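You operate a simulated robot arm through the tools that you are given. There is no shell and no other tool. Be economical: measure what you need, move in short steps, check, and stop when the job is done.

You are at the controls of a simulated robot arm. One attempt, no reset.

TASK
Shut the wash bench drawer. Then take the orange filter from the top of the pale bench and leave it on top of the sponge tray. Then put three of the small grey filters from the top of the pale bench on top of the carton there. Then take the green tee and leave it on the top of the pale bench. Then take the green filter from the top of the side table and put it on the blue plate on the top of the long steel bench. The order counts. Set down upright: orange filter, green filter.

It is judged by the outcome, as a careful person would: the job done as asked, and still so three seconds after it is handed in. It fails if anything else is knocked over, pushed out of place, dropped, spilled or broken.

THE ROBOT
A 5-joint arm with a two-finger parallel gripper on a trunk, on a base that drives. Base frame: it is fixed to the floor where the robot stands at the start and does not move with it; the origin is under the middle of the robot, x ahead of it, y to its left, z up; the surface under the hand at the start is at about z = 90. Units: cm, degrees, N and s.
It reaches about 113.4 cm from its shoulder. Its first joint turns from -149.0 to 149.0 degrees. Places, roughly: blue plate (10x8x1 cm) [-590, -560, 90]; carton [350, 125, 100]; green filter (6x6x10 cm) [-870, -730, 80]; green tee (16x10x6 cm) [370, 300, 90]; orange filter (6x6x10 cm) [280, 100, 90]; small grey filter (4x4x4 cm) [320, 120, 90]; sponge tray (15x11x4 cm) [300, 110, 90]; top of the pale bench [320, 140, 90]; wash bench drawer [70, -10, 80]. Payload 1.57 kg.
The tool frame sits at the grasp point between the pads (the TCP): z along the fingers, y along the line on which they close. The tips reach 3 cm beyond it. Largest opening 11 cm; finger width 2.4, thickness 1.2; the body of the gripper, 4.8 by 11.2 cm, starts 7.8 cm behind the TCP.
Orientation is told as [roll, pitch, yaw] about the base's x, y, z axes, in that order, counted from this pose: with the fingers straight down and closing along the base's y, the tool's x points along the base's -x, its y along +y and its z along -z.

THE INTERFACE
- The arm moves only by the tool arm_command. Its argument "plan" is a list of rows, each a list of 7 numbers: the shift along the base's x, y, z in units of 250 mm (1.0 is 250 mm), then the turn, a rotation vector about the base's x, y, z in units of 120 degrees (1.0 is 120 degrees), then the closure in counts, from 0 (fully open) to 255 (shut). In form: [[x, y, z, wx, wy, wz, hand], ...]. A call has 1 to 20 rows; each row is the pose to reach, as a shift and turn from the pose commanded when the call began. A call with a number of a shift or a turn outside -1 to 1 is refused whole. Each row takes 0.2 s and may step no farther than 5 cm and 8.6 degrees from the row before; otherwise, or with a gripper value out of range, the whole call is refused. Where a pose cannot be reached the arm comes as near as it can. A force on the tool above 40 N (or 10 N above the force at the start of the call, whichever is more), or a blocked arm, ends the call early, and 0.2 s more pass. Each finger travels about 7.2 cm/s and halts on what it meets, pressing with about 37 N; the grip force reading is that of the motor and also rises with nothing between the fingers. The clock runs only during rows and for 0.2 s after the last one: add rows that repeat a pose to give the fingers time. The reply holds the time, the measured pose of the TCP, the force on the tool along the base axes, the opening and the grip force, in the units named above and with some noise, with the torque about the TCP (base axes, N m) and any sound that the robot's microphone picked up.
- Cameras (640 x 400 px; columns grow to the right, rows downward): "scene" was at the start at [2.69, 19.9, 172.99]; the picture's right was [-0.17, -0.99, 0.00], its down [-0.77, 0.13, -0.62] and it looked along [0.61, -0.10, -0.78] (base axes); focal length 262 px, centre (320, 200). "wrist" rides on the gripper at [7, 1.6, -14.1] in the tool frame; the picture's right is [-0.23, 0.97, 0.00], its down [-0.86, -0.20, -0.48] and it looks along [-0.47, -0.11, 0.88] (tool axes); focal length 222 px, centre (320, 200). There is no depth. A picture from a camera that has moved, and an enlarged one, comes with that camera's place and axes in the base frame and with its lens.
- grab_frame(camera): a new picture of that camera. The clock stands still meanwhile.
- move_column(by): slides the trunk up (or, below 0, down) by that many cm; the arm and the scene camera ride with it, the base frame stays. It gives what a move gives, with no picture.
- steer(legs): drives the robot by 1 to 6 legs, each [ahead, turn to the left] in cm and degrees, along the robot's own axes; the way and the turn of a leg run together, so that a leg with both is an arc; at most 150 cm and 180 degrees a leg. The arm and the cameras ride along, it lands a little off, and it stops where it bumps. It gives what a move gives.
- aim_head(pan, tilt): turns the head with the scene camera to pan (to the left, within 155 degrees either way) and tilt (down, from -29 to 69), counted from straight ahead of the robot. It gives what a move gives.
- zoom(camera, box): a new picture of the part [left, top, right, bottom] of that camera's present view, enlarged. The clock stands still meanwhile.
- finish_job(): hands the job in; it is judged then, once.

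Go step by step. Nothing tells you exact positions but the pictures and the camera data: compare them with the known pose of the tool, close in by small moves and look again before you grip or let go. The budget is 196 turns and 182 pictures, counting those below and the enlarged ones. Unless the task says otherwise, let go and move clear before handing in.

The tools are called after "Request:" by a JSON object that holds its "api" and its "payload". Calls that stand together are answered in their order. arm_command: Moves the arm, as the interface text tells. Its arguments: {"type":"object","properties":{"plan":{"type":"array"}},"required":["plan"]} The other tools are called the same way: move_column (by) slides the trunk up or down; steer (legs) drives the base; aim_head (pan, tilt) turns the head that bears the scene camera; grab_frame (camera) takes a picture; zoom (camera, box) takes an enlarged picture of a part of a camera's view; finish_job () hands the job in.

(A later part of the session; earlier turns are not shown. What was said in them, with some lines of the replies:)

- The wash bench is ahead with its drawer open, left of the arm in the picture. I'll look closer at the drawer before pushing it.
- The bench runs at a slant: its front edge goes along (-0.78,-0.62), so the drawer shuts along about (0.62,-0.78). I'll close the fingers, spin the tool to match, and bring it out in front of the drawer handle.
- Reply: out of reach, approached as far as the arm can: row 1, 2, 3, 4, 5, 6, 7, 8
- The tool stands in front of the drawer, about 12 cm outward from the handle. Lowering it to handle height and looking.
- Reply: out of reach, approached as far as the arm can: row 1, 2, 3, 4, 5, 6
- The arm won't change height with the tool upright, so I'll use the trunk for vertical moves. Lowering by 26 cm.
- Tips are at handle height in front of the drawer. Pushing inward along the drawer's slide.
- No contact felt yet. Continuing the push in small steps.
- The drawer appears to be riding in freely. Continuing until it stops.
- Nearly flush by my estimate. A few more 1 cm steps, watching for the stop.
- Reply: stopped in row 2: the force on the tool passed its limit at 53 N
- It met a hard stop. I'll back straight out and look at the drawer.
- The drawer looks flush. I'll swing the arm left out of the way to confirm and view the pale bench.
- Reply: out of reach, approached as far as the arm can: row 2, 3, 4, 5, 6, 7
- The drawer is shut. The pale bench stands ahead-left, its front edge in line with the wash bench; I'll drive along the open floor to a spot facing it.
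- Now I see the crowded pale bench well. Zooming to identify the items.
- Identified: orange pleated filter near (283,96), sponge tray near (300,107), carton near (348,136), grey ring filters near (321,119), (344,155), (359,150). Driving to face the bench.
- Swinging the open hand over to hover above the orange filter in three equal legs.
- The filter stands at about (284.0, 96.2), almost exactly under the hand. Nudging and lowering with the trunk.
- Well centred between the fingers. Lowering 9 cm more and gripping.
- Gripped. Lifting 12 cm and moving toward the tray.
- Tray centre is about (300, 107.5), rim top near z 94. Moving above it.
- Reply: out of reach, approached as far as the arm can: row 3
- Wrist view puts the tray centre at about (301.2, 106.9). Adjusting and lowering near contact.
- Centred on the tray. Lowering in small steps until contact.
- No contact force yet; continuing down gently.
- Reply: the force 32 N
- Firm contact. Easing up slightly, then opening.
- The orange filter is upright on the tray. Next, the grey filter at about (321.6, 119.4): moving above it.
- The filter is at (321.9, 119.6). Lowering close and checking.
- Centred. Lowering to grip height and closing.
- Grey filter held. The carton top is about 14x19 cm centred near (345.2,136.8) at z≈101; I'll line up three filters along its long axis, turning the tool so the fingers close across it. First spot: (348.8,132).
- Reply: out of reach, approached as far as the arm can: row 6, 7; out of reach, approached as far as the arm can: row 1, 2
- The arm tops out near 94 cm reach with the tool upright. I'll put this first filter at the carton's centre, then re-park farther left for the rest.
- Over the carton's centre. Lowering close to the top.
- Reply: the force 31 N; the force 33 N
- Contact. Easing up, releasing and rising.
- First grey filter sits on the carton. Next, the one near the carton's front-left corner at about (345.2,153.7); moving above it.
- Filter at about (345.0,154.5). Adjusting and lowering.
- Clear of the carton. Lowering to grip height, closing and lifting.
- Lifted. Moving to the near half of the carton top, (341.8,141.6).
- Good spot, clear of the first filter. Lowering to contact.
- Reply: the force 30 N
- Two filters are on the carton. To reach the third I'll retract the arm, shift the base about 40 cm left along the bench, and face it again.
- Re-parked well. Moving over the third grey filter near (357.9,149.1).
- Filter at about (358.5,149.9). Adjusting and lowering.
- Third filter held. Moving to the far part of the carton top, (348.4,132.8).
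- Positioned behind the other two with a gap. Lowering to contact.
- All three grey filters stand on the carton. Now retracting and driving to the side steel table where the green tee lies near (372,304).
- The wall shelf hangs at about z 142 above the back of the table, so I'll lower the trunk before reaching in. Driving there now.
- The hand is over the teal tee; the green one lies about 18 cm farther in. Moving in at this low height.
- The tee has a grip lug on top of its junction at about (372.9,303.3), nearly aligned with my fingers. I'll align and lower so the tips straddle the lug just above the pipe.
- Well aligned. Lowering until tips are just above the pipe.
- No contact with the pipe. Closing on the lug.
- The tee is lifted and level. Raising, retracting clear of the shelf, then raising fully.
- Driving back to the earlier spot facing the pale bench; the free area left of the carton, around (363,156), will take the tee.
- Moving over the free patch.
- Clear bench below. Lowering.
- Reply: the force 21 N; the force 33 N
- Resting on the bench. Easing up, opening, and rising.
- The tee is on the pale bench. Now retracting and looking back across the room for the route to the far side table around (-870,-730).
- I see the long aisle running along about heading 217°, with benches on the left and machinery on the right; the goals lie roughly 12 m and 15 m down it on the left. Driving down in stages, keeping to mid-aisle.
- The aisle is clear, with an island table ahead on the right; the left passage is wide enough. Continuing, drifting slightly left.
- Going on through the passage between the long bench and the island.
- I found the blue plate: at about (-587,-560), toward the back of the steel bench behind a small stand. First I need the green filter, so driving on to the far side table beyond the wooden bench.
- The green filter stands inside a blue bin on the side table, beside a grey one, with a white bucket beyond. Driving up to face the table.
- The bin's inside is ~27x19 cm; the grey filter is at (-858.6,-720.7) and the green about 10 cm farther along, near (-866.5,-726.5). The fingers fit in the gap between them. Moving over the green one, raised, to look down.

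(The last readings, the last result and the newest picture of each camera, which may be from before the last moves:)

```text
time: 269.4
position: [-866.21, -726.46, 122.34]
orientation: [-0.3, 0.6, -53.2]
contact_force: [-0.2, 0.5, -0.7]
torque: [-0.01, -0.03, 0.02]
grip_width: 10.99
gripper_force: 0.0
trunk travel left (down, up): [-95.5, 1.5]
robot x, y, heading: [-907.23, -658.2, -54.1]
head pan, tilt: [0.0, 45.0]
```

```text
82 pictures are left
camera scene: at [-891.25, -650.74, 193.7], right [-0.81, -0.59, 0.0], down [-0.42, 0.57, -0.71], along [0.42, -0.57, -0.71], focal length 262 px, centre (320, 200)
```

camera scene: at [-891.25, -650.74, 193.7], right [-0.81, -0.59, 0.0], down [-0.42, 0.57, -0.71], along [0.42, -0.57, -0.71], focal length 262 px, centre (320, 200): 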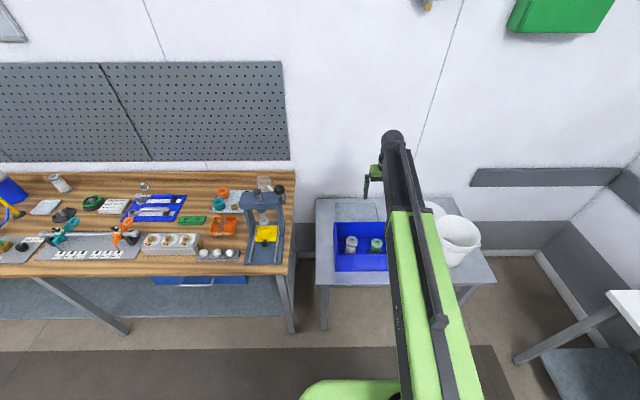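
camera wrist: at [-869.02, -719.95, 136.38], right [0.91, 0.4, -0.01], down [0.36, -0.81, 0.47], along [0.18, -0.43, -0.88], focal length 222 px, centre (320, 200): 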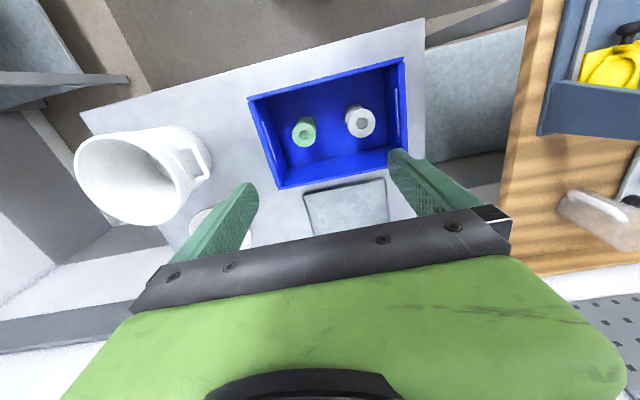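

The green filter is at about (-869,-728.8). Shifting and lowering partway to recheck.

Request:
{"api": "arm_command", "payload": {"plan": [[-0.11, -0.095, 0, 0, 0, 0, 0], [-0.11, -0.095, 0, 0, 0, 0, 30], [-0.11, -0.095, 0, 0, 0, 0, 40]]}}

Request:
{"api": "move_column", "payload": {"by": -18}}

Request:
{"api": "grab_frame", "payload": {"camera": "wrist"}}

Request:
{"api": "zoom", "payload": {"camera": "scene", "box": [300, 140, 500, 265]}}

```text
time: 270.2
position: [-869.16, -728.87, 122.27]
orientation: [-0.4, 0.6, -52.9]
contact_force: [-0.1, 0.3, 0.0]
torque: [0.03, -0.01, 0.06]
grip_width: 9.28
gripper_force: 0.0
trunk travel left (down, up): [-95.5, 1.5]
robot x, y, heading: [-907.14, -657.97, -54.2]
head pan, tilt: [0.0, 45.0]
```

```text
time: 272.2
position: [-869.02, -728.78, 104.24]
orientation: [-0.3, 0.5, -53.0]
contact_force: [-1.0, -0.7, 0.2]
torque: [0.0, 0.01, 0.01]
grip_width: 9.29
gripper_force: 0.0
trunk travel left (down, up): [-77.5, 19.5]
robot x, y, heading: [-906.65, -657.71, -54.1]
head pan, tilt: [0.0, 45.0]
```

```text
81 pictures are left
camera wrist: at [-871.85, -722.34, 118.37], right [0.91, 0.4, -0.01], down [0.36, -0.81, 0.47], along [0.18, -0.43, -0.88], focal length 222 px, centre (320, 200)
```

wrist: 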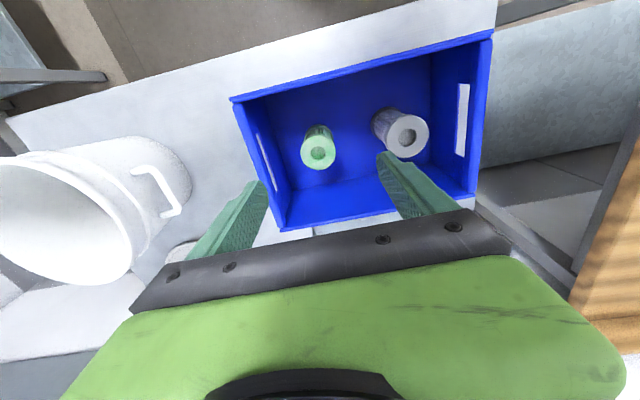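

```text
3.20 times, centred on (400, 202) of scene
camera zoom: at [-891.26, -650.78, 175.7], right [-0.81, -0.59, 0.0], down [-0.42, 0.57, -0.71], along [0.42, -0.57, -0.71], focal length 839 px, centre (64, 192)
```

zoom: 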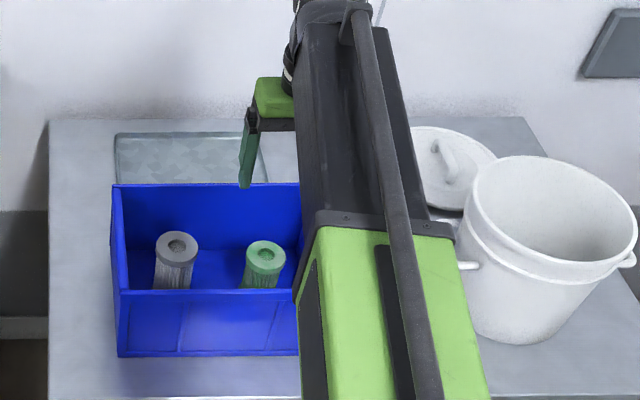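

Comparing both cameras, the filter top is lower than thought (about z 84-85) at about (-868.5,-731.2). Adjusting and lowering further to recheck.

Request:
{"api": "arm_command", "payload": {"plan": [[0.022, -0.098, 0, 0, 0, 0, 40], [0.022, -0.098, 0, 0, 0, 0, 40]]}}

Request:
{"api": "move_column", "payload": {"by": -7}}

Request:
{"api": "grab_frame", "payload": {"camera": "wrist"}}

Request:
{"api": "zoom", "payload": {"camera": "scene", "box": [300, 110, 460, 210]}}

```text
time: 272.8
position: [-868.6, -731.32, 104.15]
orientation: [-0.3, 0.5, -53.1]
contact_force: [0.6, 0.0, 0.4]
torque: [0.0, 0.01, -0.02]
grip_width: 9.25
gripper_force: 0.1
trunk travel left (down, up): [-77.5, 19.5]
robot x, y, heading: [-907.14, -657.53, -54.0]
head pan, tilt: [0.0, 45.0]
```

```text
time: 273.9
position: [-868.5, -731.46, 97.2]
orientation: [-0.3, 0.7, -52.9]
contact_force: [-0.6, 0.4, 0.3]
torque: [-0.04, 0.03, 0.04]
grip_width: 9.29
gripper_force: 0.1
trunk travel left (down, up): [-70.5, 26.5]
robot x, y, heading: [-907.21, -658.25, -54.1]
head pan, tilt: [0.0, 45.0]
```

```text
79 pictures are left
camera wrist: at [-871.29, -724.83, 111.37], right [0.91, 0.4, -0.01], down [0.36, -0.81, 0.47], along [0.18, -0.43, -0.88], focal length 222 px, centre (320, 200)
```

wrist: 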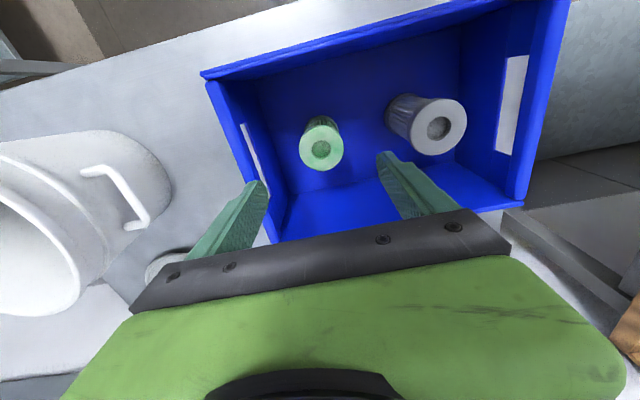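

```text
4.00 times, centred on (380, 160) of scene
camera zoom: at [-891.27, -650.77, 168.7], right [-0.81, -0.59, 0.0], down [-0.42, 0.57, -0.71], along [0.42, -0.57, -0.71], focal length 1049 px, centre (80, 360)
```

zoom: 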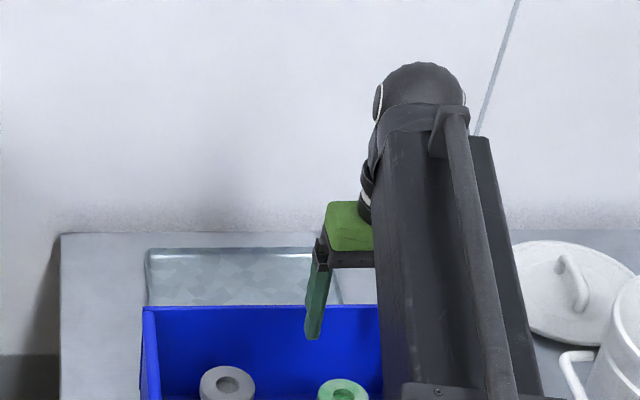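

The bin's end wall is close to where the left finger would go, so I'll turn the tool 90° to close across the bin's width instead, raising a little first.

Request:
{"api": "move_column", "payload": {"by": 6}}

Request:
{"api": "arm_command", "payload": {"plan": [[0, 0, 0, 0, 0, -0.068, 40], [0, 0, 0, 0, 0, -0.136, 40], [0, 0, 0, 0, 0, -0.204, 40], [0, 0, 0, 0, 0, -0.273, 40], [0, 0, 0, 0, 0, -0.341, 40], [0, 0, 0, 0, 0, -0.409, 40], [0, 0, 0, 0, 0, -0.477, 40], [0, 0, 0, 0, 0, -0.545, 40], [0, 0, 0, 0, 0, -0.614, 40], [0, 0, 0, 0, 0, -0.682, 40], [0, 0, 0, 0, 0, -0.75, 40], [0, 0, 0, 0, 0, -0.75, 40]]}}

Request:
{"api": "grab_frame", "payload": {"camera": "wrist"}}

```text
time: 274.9
position: [-868.54, -731.32, 103.19]
orientation: [-0.3, 0.6, -53.1]
contact_force: [0.9, -0.2, 0.1]
torque: [-0.02, 0.0, 0.02]
grip_width: 9.27
gripper_force: 0.0
trunk travel left (down, up): [-76.5, 20.5]
robot x, y, heading: [-906.65, -658.15, -54.2]
head pan, tilt: [0.0, 45.0]
```

```text
time: 277.5
position: [-868.53, -731.36, 103.23]
orientation: [-0.2, 0.6, -143.2]
contact_force: [-0.3, 0.2, -0.1]
torque: [0.02, 0.0, 0.0]
grip_width: 9.28
gripper_force: 0.0
trunk travel left (down, up): [-76.5, 20.5]
robot x, y, heading: [-906.97, -658.25, -54.0]
head pan, tilt: [0.0, 45.0]
```

```text
77 pictures are left
camera wrist: at [-862.06, -728.62, 117.37], right [0.4, -0.92, -0.01], down [-0.81, -0.36, 0.47], along [-0.43, -0.18, -0.88], focal length 222 px, centre (320, 200)
```

wrist: 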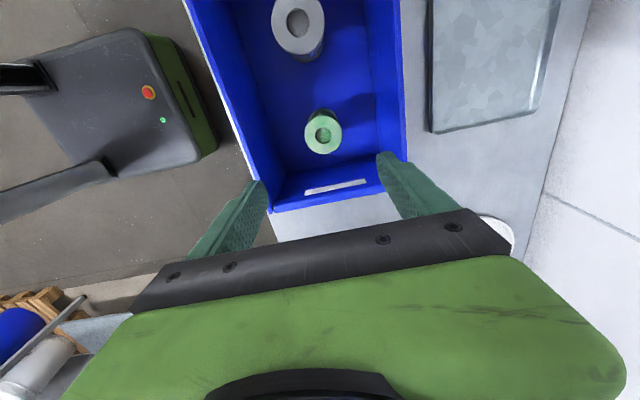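

Now the fingers straddle the filter across the bin width with ~2 cm to spare each side. Lowering in two stages.

Request:
{"api": "arm_command", "payload": {"plan": [[0.012, 0.004, 0, 0, 0, 0, 55], [0.012, 0.004, 0, 0, 0, 0, 55]]}}

Request:
{"api": "move_column", "payload": {"by": -13}}

Request:
{"api": "grab_frame", "payload": {"camera": "wrist"}}

```text
time: 278.1
position: [-868.26, -731.29, 103.2]
orientation: [-0.3, 0.7, -143.1]
contact_force: [0.5, -0.2, 0.2]
torque: [-0.02, 0.0, -0.01]
grip_width: 8.63
gripper_force: 0.1
trunk travel left (down, up): [-76.5, 20.5]
robot x, y, heading: [-907.08, -657.83, -54.0]
head pan, tilt: [0.0, 45.0]
```

```text
time: 279.7
position: [-868.3, -731.27, 90.3]
orientation: [-0.3, 0.6, -143.0]
contact_force: [-0.2, 0.5, -0.2]
torque: [-0.03, -0.02, 0.01]
grip_width: 8.63
gripper_force: 0.0
trunk travel left (down, up): [-63.5, 33.5]
robot x, y, heading: [-906.92, -658.15, -54.2]
head pan, tilt: [0.0, 45.0]
```

```text
76 pictures are left
camera wrist: at [-861.79, -728.47, 104.37], right [0.4, -0.91, -0.01], down [-0.81, -0.36, 0.47], along [-0.43, -0.18, -0.88], focal length 222 px, centre (320, 200)
```

wrist: 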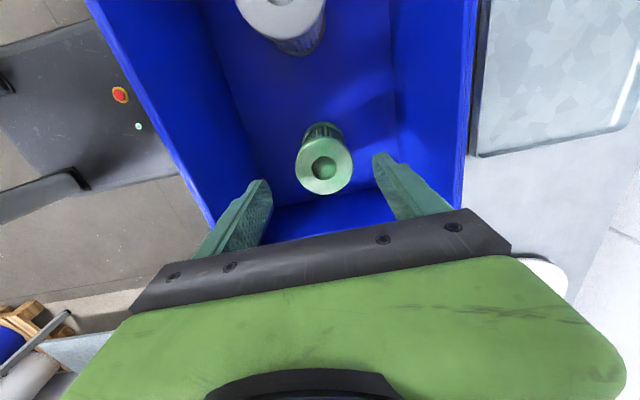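

Centred. Lowering to grip height and closing.

Request:
{"api": "arm_command", "payload": {"plan": [[-0.014, -0.008, 0, 0, 0, 0, 55], [-0.014, -0.008, 0, 0, 0, 0, 55]]}}

Request:
{"api": "move_column", "payload": {"by": -8.5}}

Request:
{"api": "arm_command", "payload": {"plan": [[0, 0, 0, 0, 0, 0, 110], [0, 0, 0, 0, 0, 0, 180], [0, 0, 0, 0, 0, 0, 200], [0, 0, 0, 0, 0, 0, 200]]}}

Request:
{"api": "grab_frame", "payload": {"camera": "wrist"}}

```text
time: 280.3
position: [-868.72, -731.41, 90.22]
orientation: [-0.4, 0.7, -143.0]
contact_force: [0.2, -0.5, 0.8]
torque: [-0.02, 0.0, 0.01]
grip_width: 8.62
gripper_force: 0.1
trunk travel left (down, up): [-63.5, 33.5]
robot x, y, heading: [-907.37, -657.98, -54.0]
head pan, tilt: [0.0, 45.0]
```

```text
time: 281.5
position: [-868.61, -731.3, 81.84]
orientation: [-0.3, 0.7, -143.1]
contact_force: [0.1, -0.4, 0.0]
torque: [0.02, -0.02, 0.0]
grip_width: 8.62
gripper_force: 0.2
trunk travel left (down, up): [-55.0, 42.0]
robot x, y, heading: [-907.0, -658.27, -54.2]
head pan, tilt: [0.0, 45.0]
```

```text
time: 282.5
position: [-868.61, -731.48, 81.68]
orientation: [-0.3, 0.6, -143.1]
contact_force: [0.4, 0.5, 2.1]
torque: [-0.11, -0.07, 0.0]
grip_width: 5.49
gripper_force: 37.0
trunk travel left (down, up): [-55.0, 42.0]
robot x, y, heading: [-907.22, -658.23, -54.1]
head pan, tilt: [0.0, 45.0]
```

```text
75 pictures are left
camera wrist: at [-862.15, -728.65, 95.88], right [0.4, -0.91, -0.01], down [-0.81, -0.36, 0.47], along [-0.43, -0.18, -0.88], focal length 222 px, centre (320, 200)
```

wrist: 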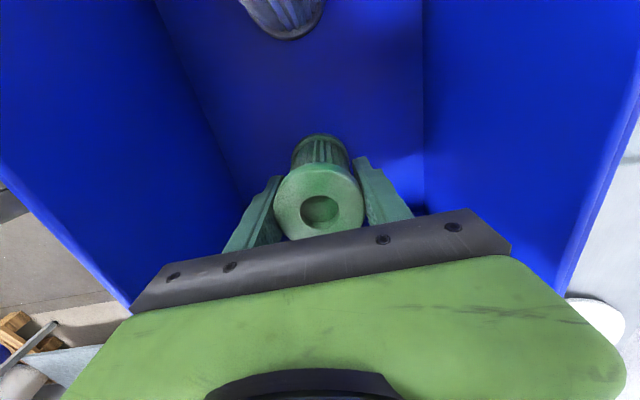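

Gripped (5.5 cm). Lifting straight out of the bin.

Request:
{"api": "move_column", "payload": {"by": 20}}

Request:
{"api": "grab_frame", "payload": {"camera": "wrist"}}

Request:
{"api": "move_column", "payload": {"by": 20}}

Request:
{"api": "grab_frame", "payload": {"camera": "scene"}}

```text
time: 284.7
position: [-868.63, -731.51, 101.77]
orientation: [-0.3, 0.7, -143.1]
contact_force: [0.4, 0.5, -1.1]
torque: [0.0, -0.03, -0.02]
grip_width: 5.46
gripper_force: 37.4
trunk travel left (down, up): [-75.0, 22.0]
robot x, y, heading: [-906.72, -657.84, -54.0]
head pan, tilt: [0.0, 45.0]
```

```text
74 pictures are left
camera wrist: at [-862.15, -728.67, 115.85], right [0.4, -0.91, -0.01], down [-0.81, -0.36, 0.47], along [-0.43, -0.18, -0.88], focal length 222 px, centre (320, 200)
```

wrist: 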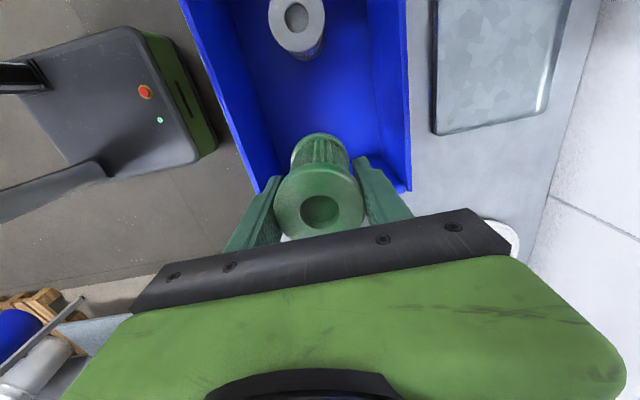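

```text
time: 286.8
position: [-868.63, -731.39, 121.75]
orientation: [-0.3, 0.7, -143.0]
contact_force: [-0.3, 0.0, -1.1]
torque: [-0.01, 0.0, 0.02]
grip_width: 5.45
gripper_force: 37.0
trunk travel left (down, up): [-95.0, 2.0]
robot x, y, heading: [-906.99, -657.81, -54.0]
head pan, tilt: [0.0, 45.0]
```

```text
73 pictures are left
camera scene: at [-891.25, -650.79, 193.19], right [-0.81, -0.59, 0.0], down [-0.42, 0.57, -0.71], along [0.42, -0.57, -0.71], focal length 262 px, centre (320, 200)
```

scene: 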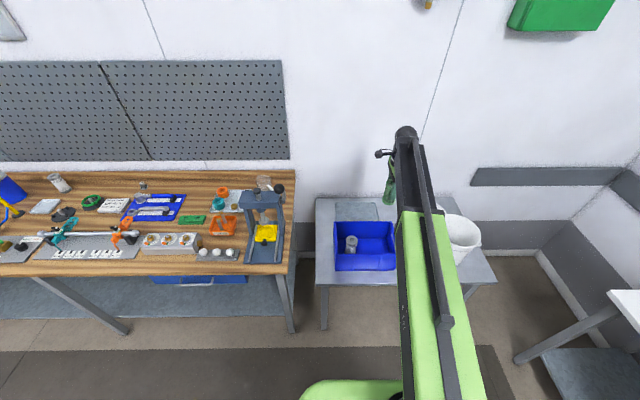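

The green filter is out. Retracting the arm, then driving back along the aisle to opposite the blue plate.

Request:
{"api": "arm_command", "payload": {"plan": [[-0.078, 0.149, 0, 0, 0, 0, 200], [-0.156, 0.298, 0, 0, 0, 0, 200], [-0.234, 0.447, 0, 0, 0, 0, 200], [-0.312, 0.596, 0, 0, 0, 0, 200], [-0.39, 0.745, 0, 0, 0, 0, 200]]}}

Request:
{"api": "steer", "payload": {"legs": [[0, 88.9], [150, 0], [150, 0]]}}

Request:
{"api": "aim_head", "payload": {"pan": -45, "tilt": 35}}

Request:
{"api": "grab_frame", "payload": {"camera": "scene"}}

```text
time: 288.0
position: [-878.32, -712.51, 121.8]
orientation: [-0.3, 0.7, -143.1]
contact_force: [0.0, -1.0, -0.7]
torque: [0.0, 0.0, 0.0]
grip_width: 5.47
gripper_force: 37.1
trunk travel left (down, up): [-95.0, 2.0]
robot x, y, heading: [-906.71, -657.68, -54.2]
head pan, tilt: [0.0, 45.0]
```

```text
time: 306.3
position: [-612.79, -449.88, 121.72]
orientation: [-0.2, 0.5, -52.4]
contact_force: [0.5, -0.2, -1.4]
torque: [-0.03, -0.01, -0.04]
grip_width: 5.46
gripper_force: 36.8
trunk travel left (down, up): [-95.0, 2.0]
robot x, y, heading: [-667.11, -479.34, 36.5]
head pan, tilt: [0.0, 45.0]
```

```text
time: 307.4
position: [-612.7, -449.85, 121.68]
orientation: [-0.4, 0.6, -52.4]
contact_force: [0.4, -0.1, -0.4]
torque: [-0.03, 0.01, 0.02]
grip_width: 5.5
gripper_force: 36.9
trunk travel left (down, up): [-95.0, 2.0]
robot x, y, heading: [-667.22, -479.17, 36.9]
head pan, tilt: [-45.0, 35.0]
```

```text
72 pictures are left
camera scene: at [-672.35, -469.48, 194.68], right [-0.14, -0.99, 0.0], down [-0.57, 0.08, -0.82], along [0.81, -0.12, -0.57], focal length 262 px, centre (320, 200)
```

scene: 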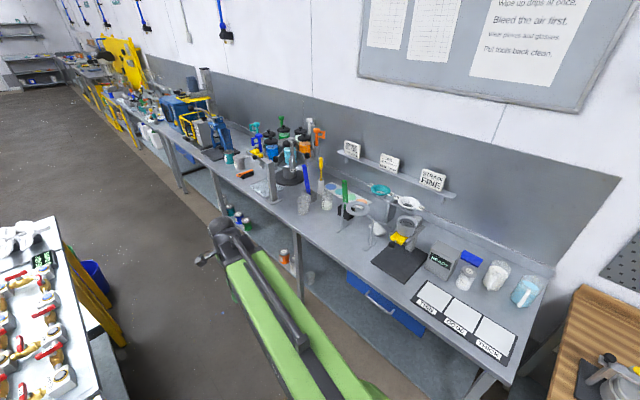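

Request:
{"api": "zoom", "payload": {"camera": "scene", "box": [330, 160, 570, 310]}}

```text
2.67 times, centred on (450, 235) of scene
camera zoom: at [-672.35, -469.48, 194.68], right [-0.14, -0.99, 0.0], down [-0.57, 0.08, -0.82], along [0.81, -0.12, -0.57], focal length 699 px, centre (-27, 107)
```

zoom: 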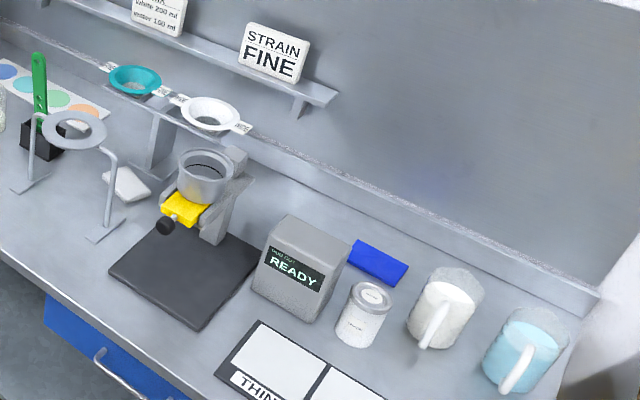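

The blue plate lies near (-589.3,-562.6), behind the READY box, with a jug about 13 cm to one side. I'll ease toward the bench and turn to face it.

Request:
{"api": "steer", "payload": {"legs": [[0, -20], [28, 0], [0, -70]]}}

Request:
{"api": "aim_head", "payload": {"pan": 5, "tilt": 45}}

Request:
{"api": "grab_frame", "payload": {"camera": "scene"}}

Request:
{"api": "grab_frame", "payload": {"camera": "wrist"}}

```text
time: 313.5
position: [-610.72, -525.14, 121.7]
orientation: [-0.3, 0.5, -142.1]
contact_force: [-0.1, 0.5, -0.5]
torque: [-0.05, 0.1, -0.01]
grip_width: 5.46
gripper_force: 37.3
trunk travel left (down, up): [-95.0, 2.0]
robot x, y, heading: [-642.48, -473.4, -52.2]
head pan, tilt: [-45.0, 35.0]
```

```text
time: 314.6
position: [-610.95, -525.43, 121.66]
orientation: [-0.3, 0.6, -142.1]
contact_force: [-0.1, -0.5, -0.8]
torque: [0.02, 0.02, -0.03]
grip_width: 5.49
gripper_force: 37.0
trunk travel left (down, up): [-95.0, 2.0]
robot x, y, heading: [-643.27, -472.54, -52.4]
head pan, tilt: [5.0, 45.0]
```

```text
70 pictures are left
camera scene: at [-626.91, -464.95, 193.2], right [-0.74, -0.68, 0.0], down [-0.48, 0.52, -0.71], along [0.48, -0.52, -0.71], focal length 262 px, centre (320, 200)
```

scene: 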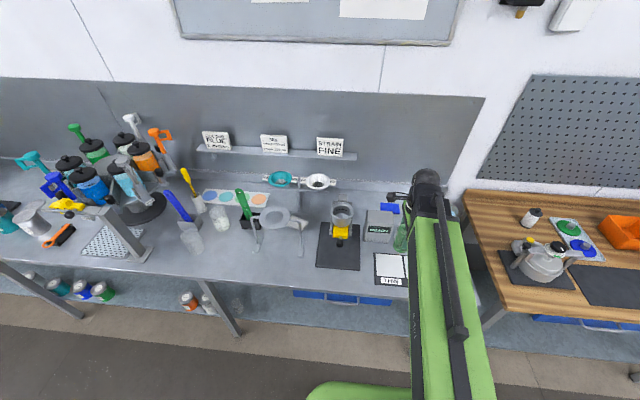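

```text
69 pictures are left
camera wrist: at [-604.58, -522.53, 135.85], right [0.42, -0.91, -0.01], down [-0.8, -0.37, 0.47], along [-0.43, -0.19, -0.88], focal length 222 px, centre (320, 200)
```

wrist: 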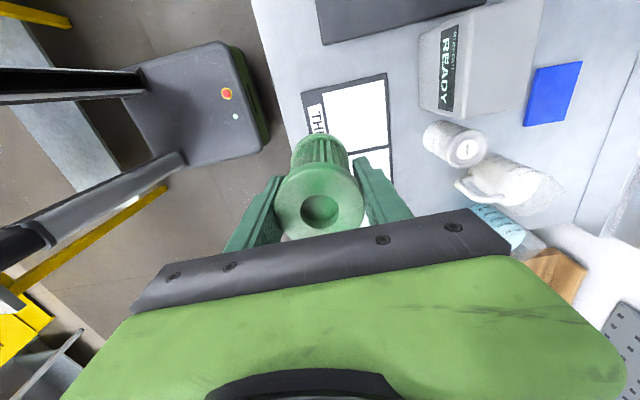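

The plate's centre works out at (-589.0,-561.6), long side along the bench. Creeping 14 cm closer to bring it within reach.

Request:
{"api": "steer", "payload": {"legs": [[14, 0]]}}

Request:
{"api": "grab_frame", "payload": {"camera": "wrist"}}

```text
time: 316.0
position: [-602.28, -536.68, 121.66]
orientation: [-0.4, 0.6, -142.0]
contact_force: [0.1, -0.6, -0.9]
torque: [0.05, 0.01, 0.01]
grip_width: 5.43
gripper_force: 37.2
trunk travel left (down, up): [-95.0, 2.0]
robot x, y, heading: [-634.5, -484.35, -52.1]
head pan, tilt: [5.0, 45.0]
```

```text
68 pictures are left
camera wrist: at [-595.8, -533.88, 135.74], right [0.42, -0.91, -0.01], down [-0.8, -0.37, 0.47], along [-0.43, -0.19, -0.88], focal length 222 px, centre (320, 200)
```

wrist: 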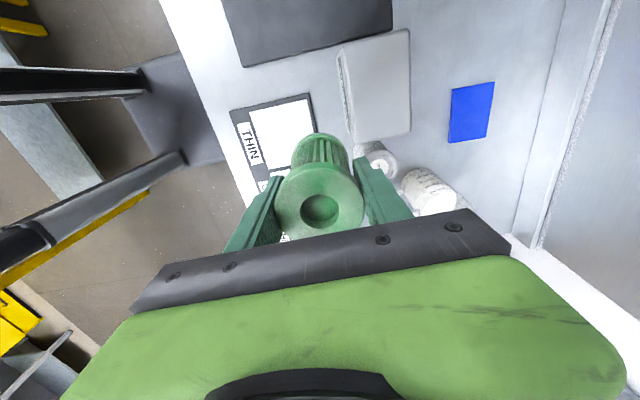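

Plate confirmed at (-588.8,-561.6). Moving the filter over it.

Request:
{"api": "arm_command", "payload": {"plan": [[0.09, -0.166, 0, 0, 0, 0, 200], [0.18, -0.332, 0, 0, 0, 0, 200], [0.27, -0.498, 0, 0, 0, 0, 200], [0.36, -0.664, 0, 0, 0, 0, 200], [0.45, -0.83, 0, 0, 0, 0, 200], [0.54, -0.994, 0, 0, 0, 0, 200], [0.54, -0.994, 0, 0, 0, 0, 200]]}}

Request:
{"api": "grab_frame", "payload": {"camera": "wrist"}}

Request:
{"api": "zoom", "payload": {"camera": "scene", "box": [300, 130, 500, 255]}}

```text
time: 317.6
position: [-588.71, -561.27, 121.77]
orientation: [-0.3, 0.6, -142.1]
contact_force: [-0.3, 0.9, 0.4]
torque: [0.03, 0.0, -0.01]
grip_width: 5.45
gripper_force: 37.4
trunk travel left (down, up): [-95.0, 2.0]
robot x, y, heading: [-634.49, -484.17, -52.5]
head pan, tilt: [5.0, 45.0]
```

```text
67 pictures are left
camera wrist: at [-582.3, -558.44, 135.91], right [0.42, -0.91, -0.01], down [-0.8, -0.37, 0.47], along [-0.43, -0.19, -0.88], focal length 222 px, centre (320, 200)
```

wrist: 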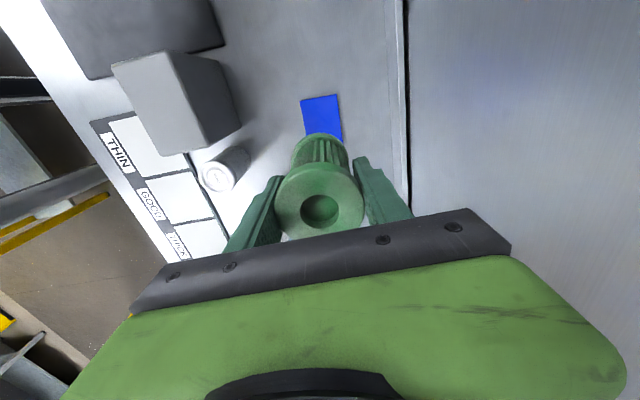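

```text
3.20 times, centred on (400, 192) of scene
camera zoom: at [-618.31, -476.01, 193.2], right [-0.74, -0.68, 0.0], down [-0.48, 0.52, -0.71], along [0.48, -0.52, -0.71], focal length 839 px, centre (64, 224)
```

zoom: 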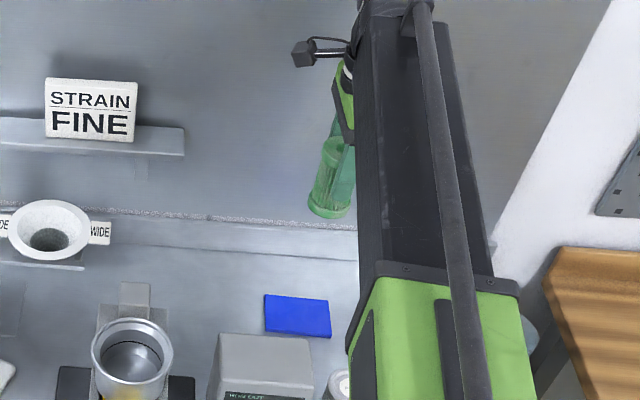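

Aligned within half a centimetre. Fine-tuning and lowering close to the plate.

Request:
{"api": "arm_command", "payload": {"plan": [[-0.008, -0.018, 0, 0, 0, 0, 200], [-0.008, -0.018, 0, 0, 0, 0, 200]]}}

Request:
{"api": "move_column", "payload": {"by": -17}}

Request:
{"api": "grab_frame", "payload": {"camera": "wrist"}}

Request:
{"api": "zoom", "payload": {"camera": "scene", "box": [320, 90, 480, 190]}}

```text
time: 318.2
position: [-588.96, -561.74, 121.76]
orientation: [-0.3, 0.6, -142.1]
contact_force: [-0.1, 0.6, -0.6]
torque: [0.04, 0.0, 0.0]
grip_width: 5.47
gripper_force: 37.2
trunk travel left (down, up): [-95.0, 2.0]
robot x, y, heading: [-634.13, -484.08, -52.4]
head pan, tilt: [5.0, 45.0]
```

```text
time: 320.1
position: [-588.94, -561.77, 104.62]
orientation: [-0.2, 0.5, -142.1]
contact_force: [0.5, 1.0, -0.3]
torque: [0.0, 0.04, 0.02]
grip_width: 5.46
gripper_force: 36.9
trunk travel left (down, up): [-78.0, 19.0]
robot x, y, heading: [-634.04, -483.98, -52.3]
head pan, tilt: [5.0, 45.0]
```

```text
65 pictures are left
camera wrist: at [-582.55, -558.9, 118.87], right [0.42, -0.91, -0.01], down [-0.8, -0.37, 0.47], along [-0.43, -0.19, -0.88], focal length 222 px, centre (320, 200)
```

wrist: 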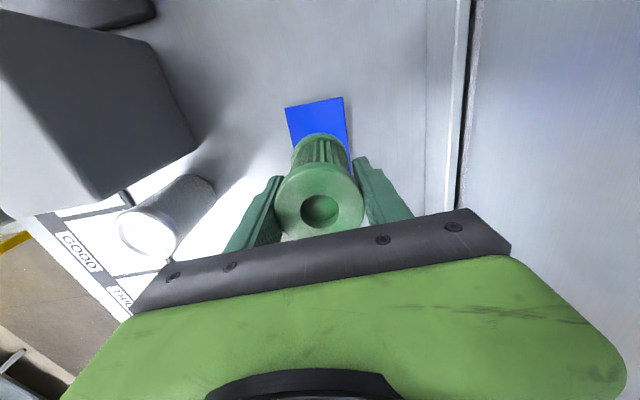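

```text
4.00 times, centred on (400, 140) of scene
camera zoom: at [-618.26, -476.1, 176.2], right [-0.74, -0.68, 0.0], down [-0.48, 0.52, -0.71], along [0.48, -0.52, -0.71], focal length 1049 px, centre (0, 440)
```

zoom: 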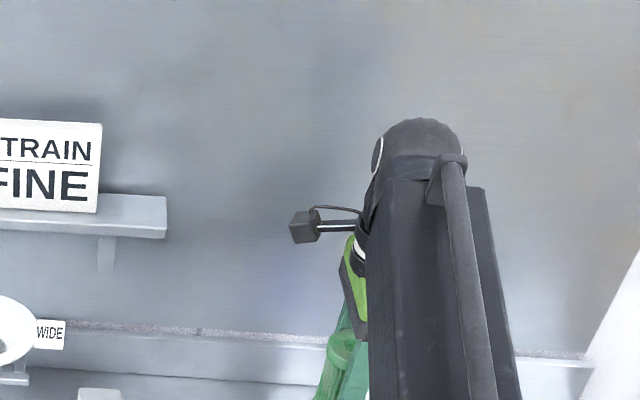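

Still centred. Lowering further.

Request:
{"api": "move_column", "payload": {"by": -5.5}}

Request:
{"api": "aim_head", "payload": {"pan": 5, "tilt": 55}}

Request:
{"api": "grab_frame", "payload": {"camera": "wrist"}}

Request:
{"api": "zoom", "payload": {"camera": "scene", "box": [320, 80, 480, 180]}}

```text
time: 321.1
position: [-589.06, -561.81, 99.14]
orientation: [-0.3, 0.7, -142.1]
contact_force: [-0.5, 0.1, -0.7]
torque: [0.0, 0.0, -0.01]
grip_width: 5.48
gripper_force: 36.9
trunk travel left (down, up): [-72.5, 24.5]
robot x, y, heading: [-634.49, -483.75, -52.6]
head pan, tilt: [5.0, 45.0]
```

```text
time: 321.8
position: [-588.98, -561.7, 99.11]
orientation: [-0.4, 0.6, -142.0]
contact_force: [0.7, 0.3, -1.0]
torque: [0.02, -0.04, 0.0]
grip_width: 5.48
gripper_force: 37.2
trunk travel left (down, up): [-72.5, 24.5]
robot x, y, heading: [-634.34, -484.37, -52.3]
head pan, tilt: [5.0, 55.0]
```

```text
63 pictures are left
camera wrist: at [-582.54, -558.91, 113.36], right [0.42, -0.91, -0.01], down [-0.8, -0.37, 0.47], along [-0.43, -0.19, -0.88], focal length 222 px, centre (320, 200)
```

wrist: 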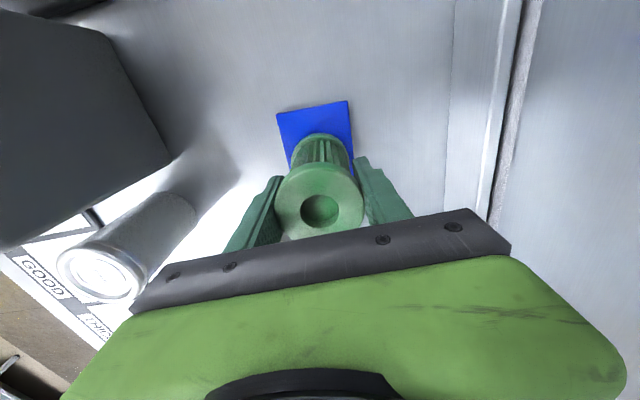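

```text
4.00 times, centred on (400, 130) of scene
camera zoom: at [-618.87, -475.43, 169.36], right [-0.74, -0.68, 0.0], down [-0.55, 0.6, -0.57], along [0.39, -0.42, -0.82], focal length 1049 px, centre (0, 480)
```

zoom: 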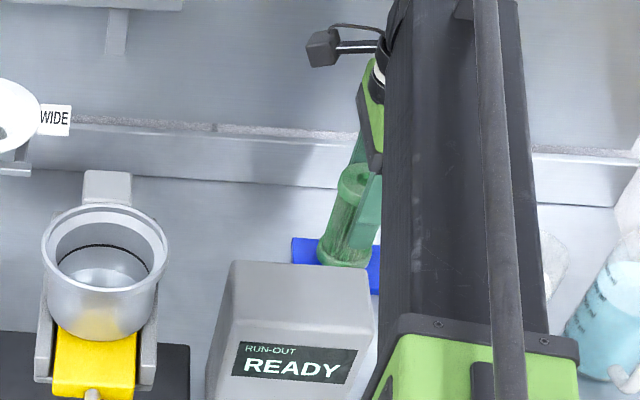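

The filter is just above the plate. Lowering in small steps to contact.

Request:
{"api": "move_column", "payload": {"by": -0.8}}

Request:
{"api": "move_column", "payload": {"by": -0.4}}

Request:
{"api": "move_column", "payload": {"by": -0.3}}

```text
time: 322.3
position: [-588.96, -561.73, 98.45]
orientation: [-0.3, 0.6, -142.1]
contact_force: [-1.3, -0.6, 0.3]
torque: [0.02, 0.0, -0.03]
grip_width: 5.47
gripper_force: 36.9
trunk travel left (down, up): [-71.7, 25.3]
robot x, y, heading: [-634.26, -484.31, -52.3]
head pan, tilt: [5.0, 55.0]
```

```text
time: 322.9
position: [-589.01, -561.64, 98.27]
orientation: [-0.2, 0.7, -142.0]
contact_force: [4.5, -8.0, 26.2]
torque: [-0.66, -0.44, -0.02]
grip_width: 5.46
gripper_force: 36.8
trunk travel left (down, up): [-71.3, 25.7]
robot x, y, heading: [-634.29, -484.28, -52.4]
head pan, tilt: [5.0, 55.0]
```

```text
time: 323.4
position: [-588.99, -561.56, 97.9]
orientation: [0.0, 0.6, -142.2]
contact_force: [3.2, -6.5, 18.4]
torque: [-0.17, -0.11, 0.01]
grip_width: 5.46
gripper_force: 36.9
trunk travel left (down, up): [-71.0, 26.0]
robot x, y, heading: [-634.15, -484.16, -52.3]
head pan, tilt: [5.0, 55.0]
```

Request:
{"api": "move_column", "payload": {"by": 0.25}}

Request:
{"api": "zoom", "payload": {"camera": "scene", "box": [360, 90, 440, 150]}}

```text
time: 323.9
position: [-589.08, -561.62, 97.84]
orientation: [-0.3, 0.6, -142.1]
contact_force: [0.7, -0.2, -0.3]
torque: [0.0, 0.0, -0.01]
grip_width: 5.47
gripper_force: 37.2
trunk travel left (down, up): [-71.3, 25.7]
robot x, y, heading: [-633.89, -484.05, -52.3]
head pan, tilt: [5.0, 55.0]
```

```text
6.67 times, centred on (400, 120) of scene
camera zoom: at [-618.89, -475.4, 168.07], right [-0.74, -0.68, 0.0], down [-0.55, 0.6, -0.57], along [0.39, -0.42, -0.82], focal length 1748 px, centre (-213, 733)
```

zoom: 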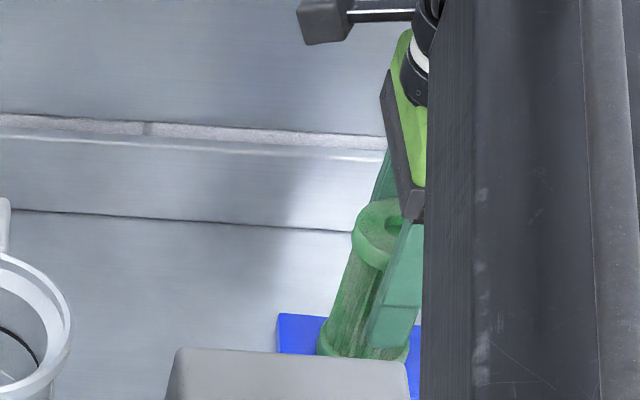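

Seated on the plate. Opening and rising.

Request:
{"api": "arm_command", "payload": {"plan": [[0, 0, 0, 0, 0, 0, 125], [0, 0, 0, 0, 0, 0, 110], [0, 0, 0, 0, 0, 0, 80], [0, 0, 0, 0, 0, 0, 55], [0, 0, 0, 0, 0, 0, 55]]}}

Request:
{"api": "move_column", "payload": {"by": 22}}

Request:
{"api": "grab_frame", "payload": {"camera": "wrist"}}

```text
time: 325.1
position: [-589.04, -561.71, 98.01]
orientation: [-0.3, 0.6, -142.0]
contact_force: [-0.2, 0.7, -0.3]
torque: [-0.02, 0.01, 0.03]
grip_width: 8.61
gripper_force: 0.2
trunk travel left (down, up): [-71.3, 25.7]
robot x, y, heading: [-634.13, -483.92, -52.6]
head pan, tilt: [5.0, 55.0]
```

```text
time: 327.4
position: [-588.93, -561.72, 119.9]
orientation: [-0.3, 0.5, -142.1]
contact_force: [0.1, -0.4, -0.2]
torque: [0.02, 0.02, -0.01]
grip_width: 8.63
gripper_force: 0.0
trunk travel left (down, up): [-93.3, 3.7]
robot x, y, heading: [-634.23, -484.26, -52.5]
head pan, tilt: [5.0, 55.0]
```

```text
60 pictures are left
camera wrist: at [-582.54, -558.9, 134.11], right [0.42, -0.91, -0.01], down [-0.8, -0.37, 0.47], along [-0.43, -0.19, -0.88], focal length 222 px, centre (320, 200)
```

wrist: 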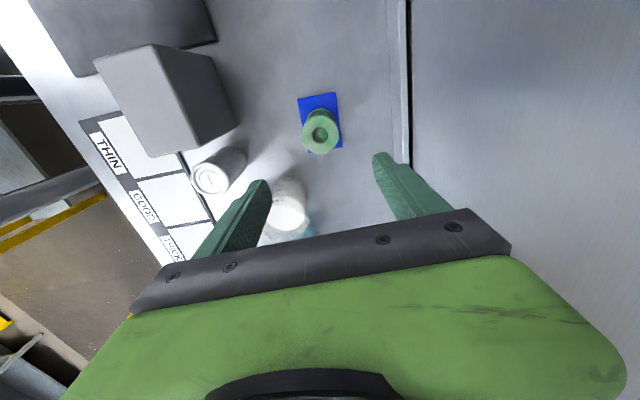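

The green filter stands upright on the blue plate. Retracting clear for a last check.

Request:
{"api": "arm_command", "payload": {"plan": [[-0.1, 0.17, 0, 0, 0, 0, 55], [-0.2, 0.34, 0, 0, 0, 0, 55], [-0.3, 0.51, 0, 0, 0, 0, 55], [-0.4, 0.68, 0, 0, 0, 0, 55], [-0.5, 0.86, 0, 0, 0, 0, 55]]}}

Request:
{"api": "grab_frame", "payload": {"camera": "wrist"}}

Request:
{"api": "grab_frame", "payload": {"camera": "scene"}}

```text
refused: row 5 steps farther than a row can; nothing moved
```

```text
59 pictures are left
camera wrist: at [-582.54, -558.9, 134.11], right [0.42, -0.91, -0.01], down [-0.8, -0.37, 0.47], along [-0.43, -0.19, -0.88], focal length 222 px, centre (320, 200)
```

wrist: 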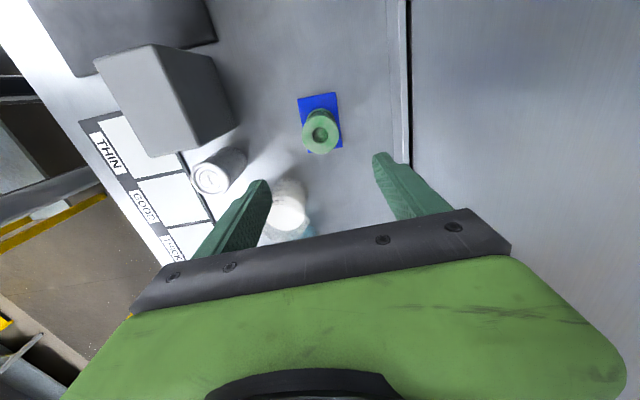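

```text
58 pictures are left
camera scene: at [-618.87, -475.42, 190.1], right [-0.74, -0.68, 0.0], down [-0.55, 0.6, -0.57], along [0.39, -0.42, -0.82], focal length 262 px, centre (320, 200)
```

scene: 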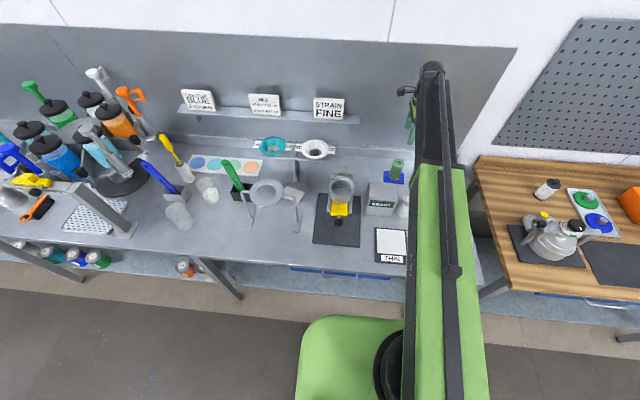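

The last step was too long, so nothing moved; retracting with shorter steps.

Request:
{"api": "arm_command", "payload": {"plan": [[-0.08, 0.14, 0, 0, 0, 0, 55], [-0.16, 0.28, 0, 0, 0, 0, 55], [-0.24, 0.42, 0, 0, 0, 0, 55], [-0.32, 0.56, 0, 0, 0, 0, 55], [-0.4, 0.7, 0, 0, 0, 0, 55], [-0.48, 0.84, 0, 0, 0, 0, 55]]}}

Request:
{"api": "zoom", "payload": {"camera": "scene", "box": [300, 110, 500, 235]}}

```text
time: 328.8
position: [-601.13, -540.5, 119.99]
orientation: [-0.3, 0.6, -142.1]
contact_force: [0.0, 0.0, -1.3]
torque: [0.01, 0.02, -0.01]
grip_width: 8.61
gripper_force: 0.1
trunk travel left (down, up): [-93.3, 3.7]
robot x, y, heading: [-634.57, -483.79, -52.4]
head pan, tilt: [5.0, 55.0]
```

```text
3.20 times, centred on (400, 172) of scene
camera zoom: at [-618.93, -475.33, 190.11], right [-0.74, -0.68, 0.0], down [-0.55, 0.6, -0.57], along [0.39, -0.42, -0.82], focal length 839 px, centre (64, 288)
```

zoom: 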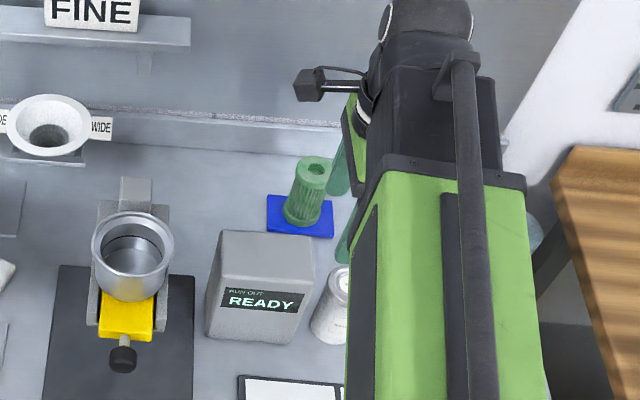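

The green filter stands upright on the blue plate, its neighbours are undisturbed and the hand is clear. Handing in.

Request:
{"api": "finish_job", "payload": {}}

```text
The job is handed in.
```

The job is handed in, with all five steps done in the order you gave:
- **Wash bench drawer:** shut; it closed to a hard stop and looked flush afterwards.
- **Orange filter:** upright on the sponge tray.
- **Grey filters:** three on top of the carton.
- **Green tee:** on the top of the pale bench, in the clear space beside the carton.
- **Green filter:** upright on the blue plate on the long steel bench. It had been standing in a blue bin on the side table, next to a grey filter that I left in place.

I saw nothing knocked over or pushed out of place.
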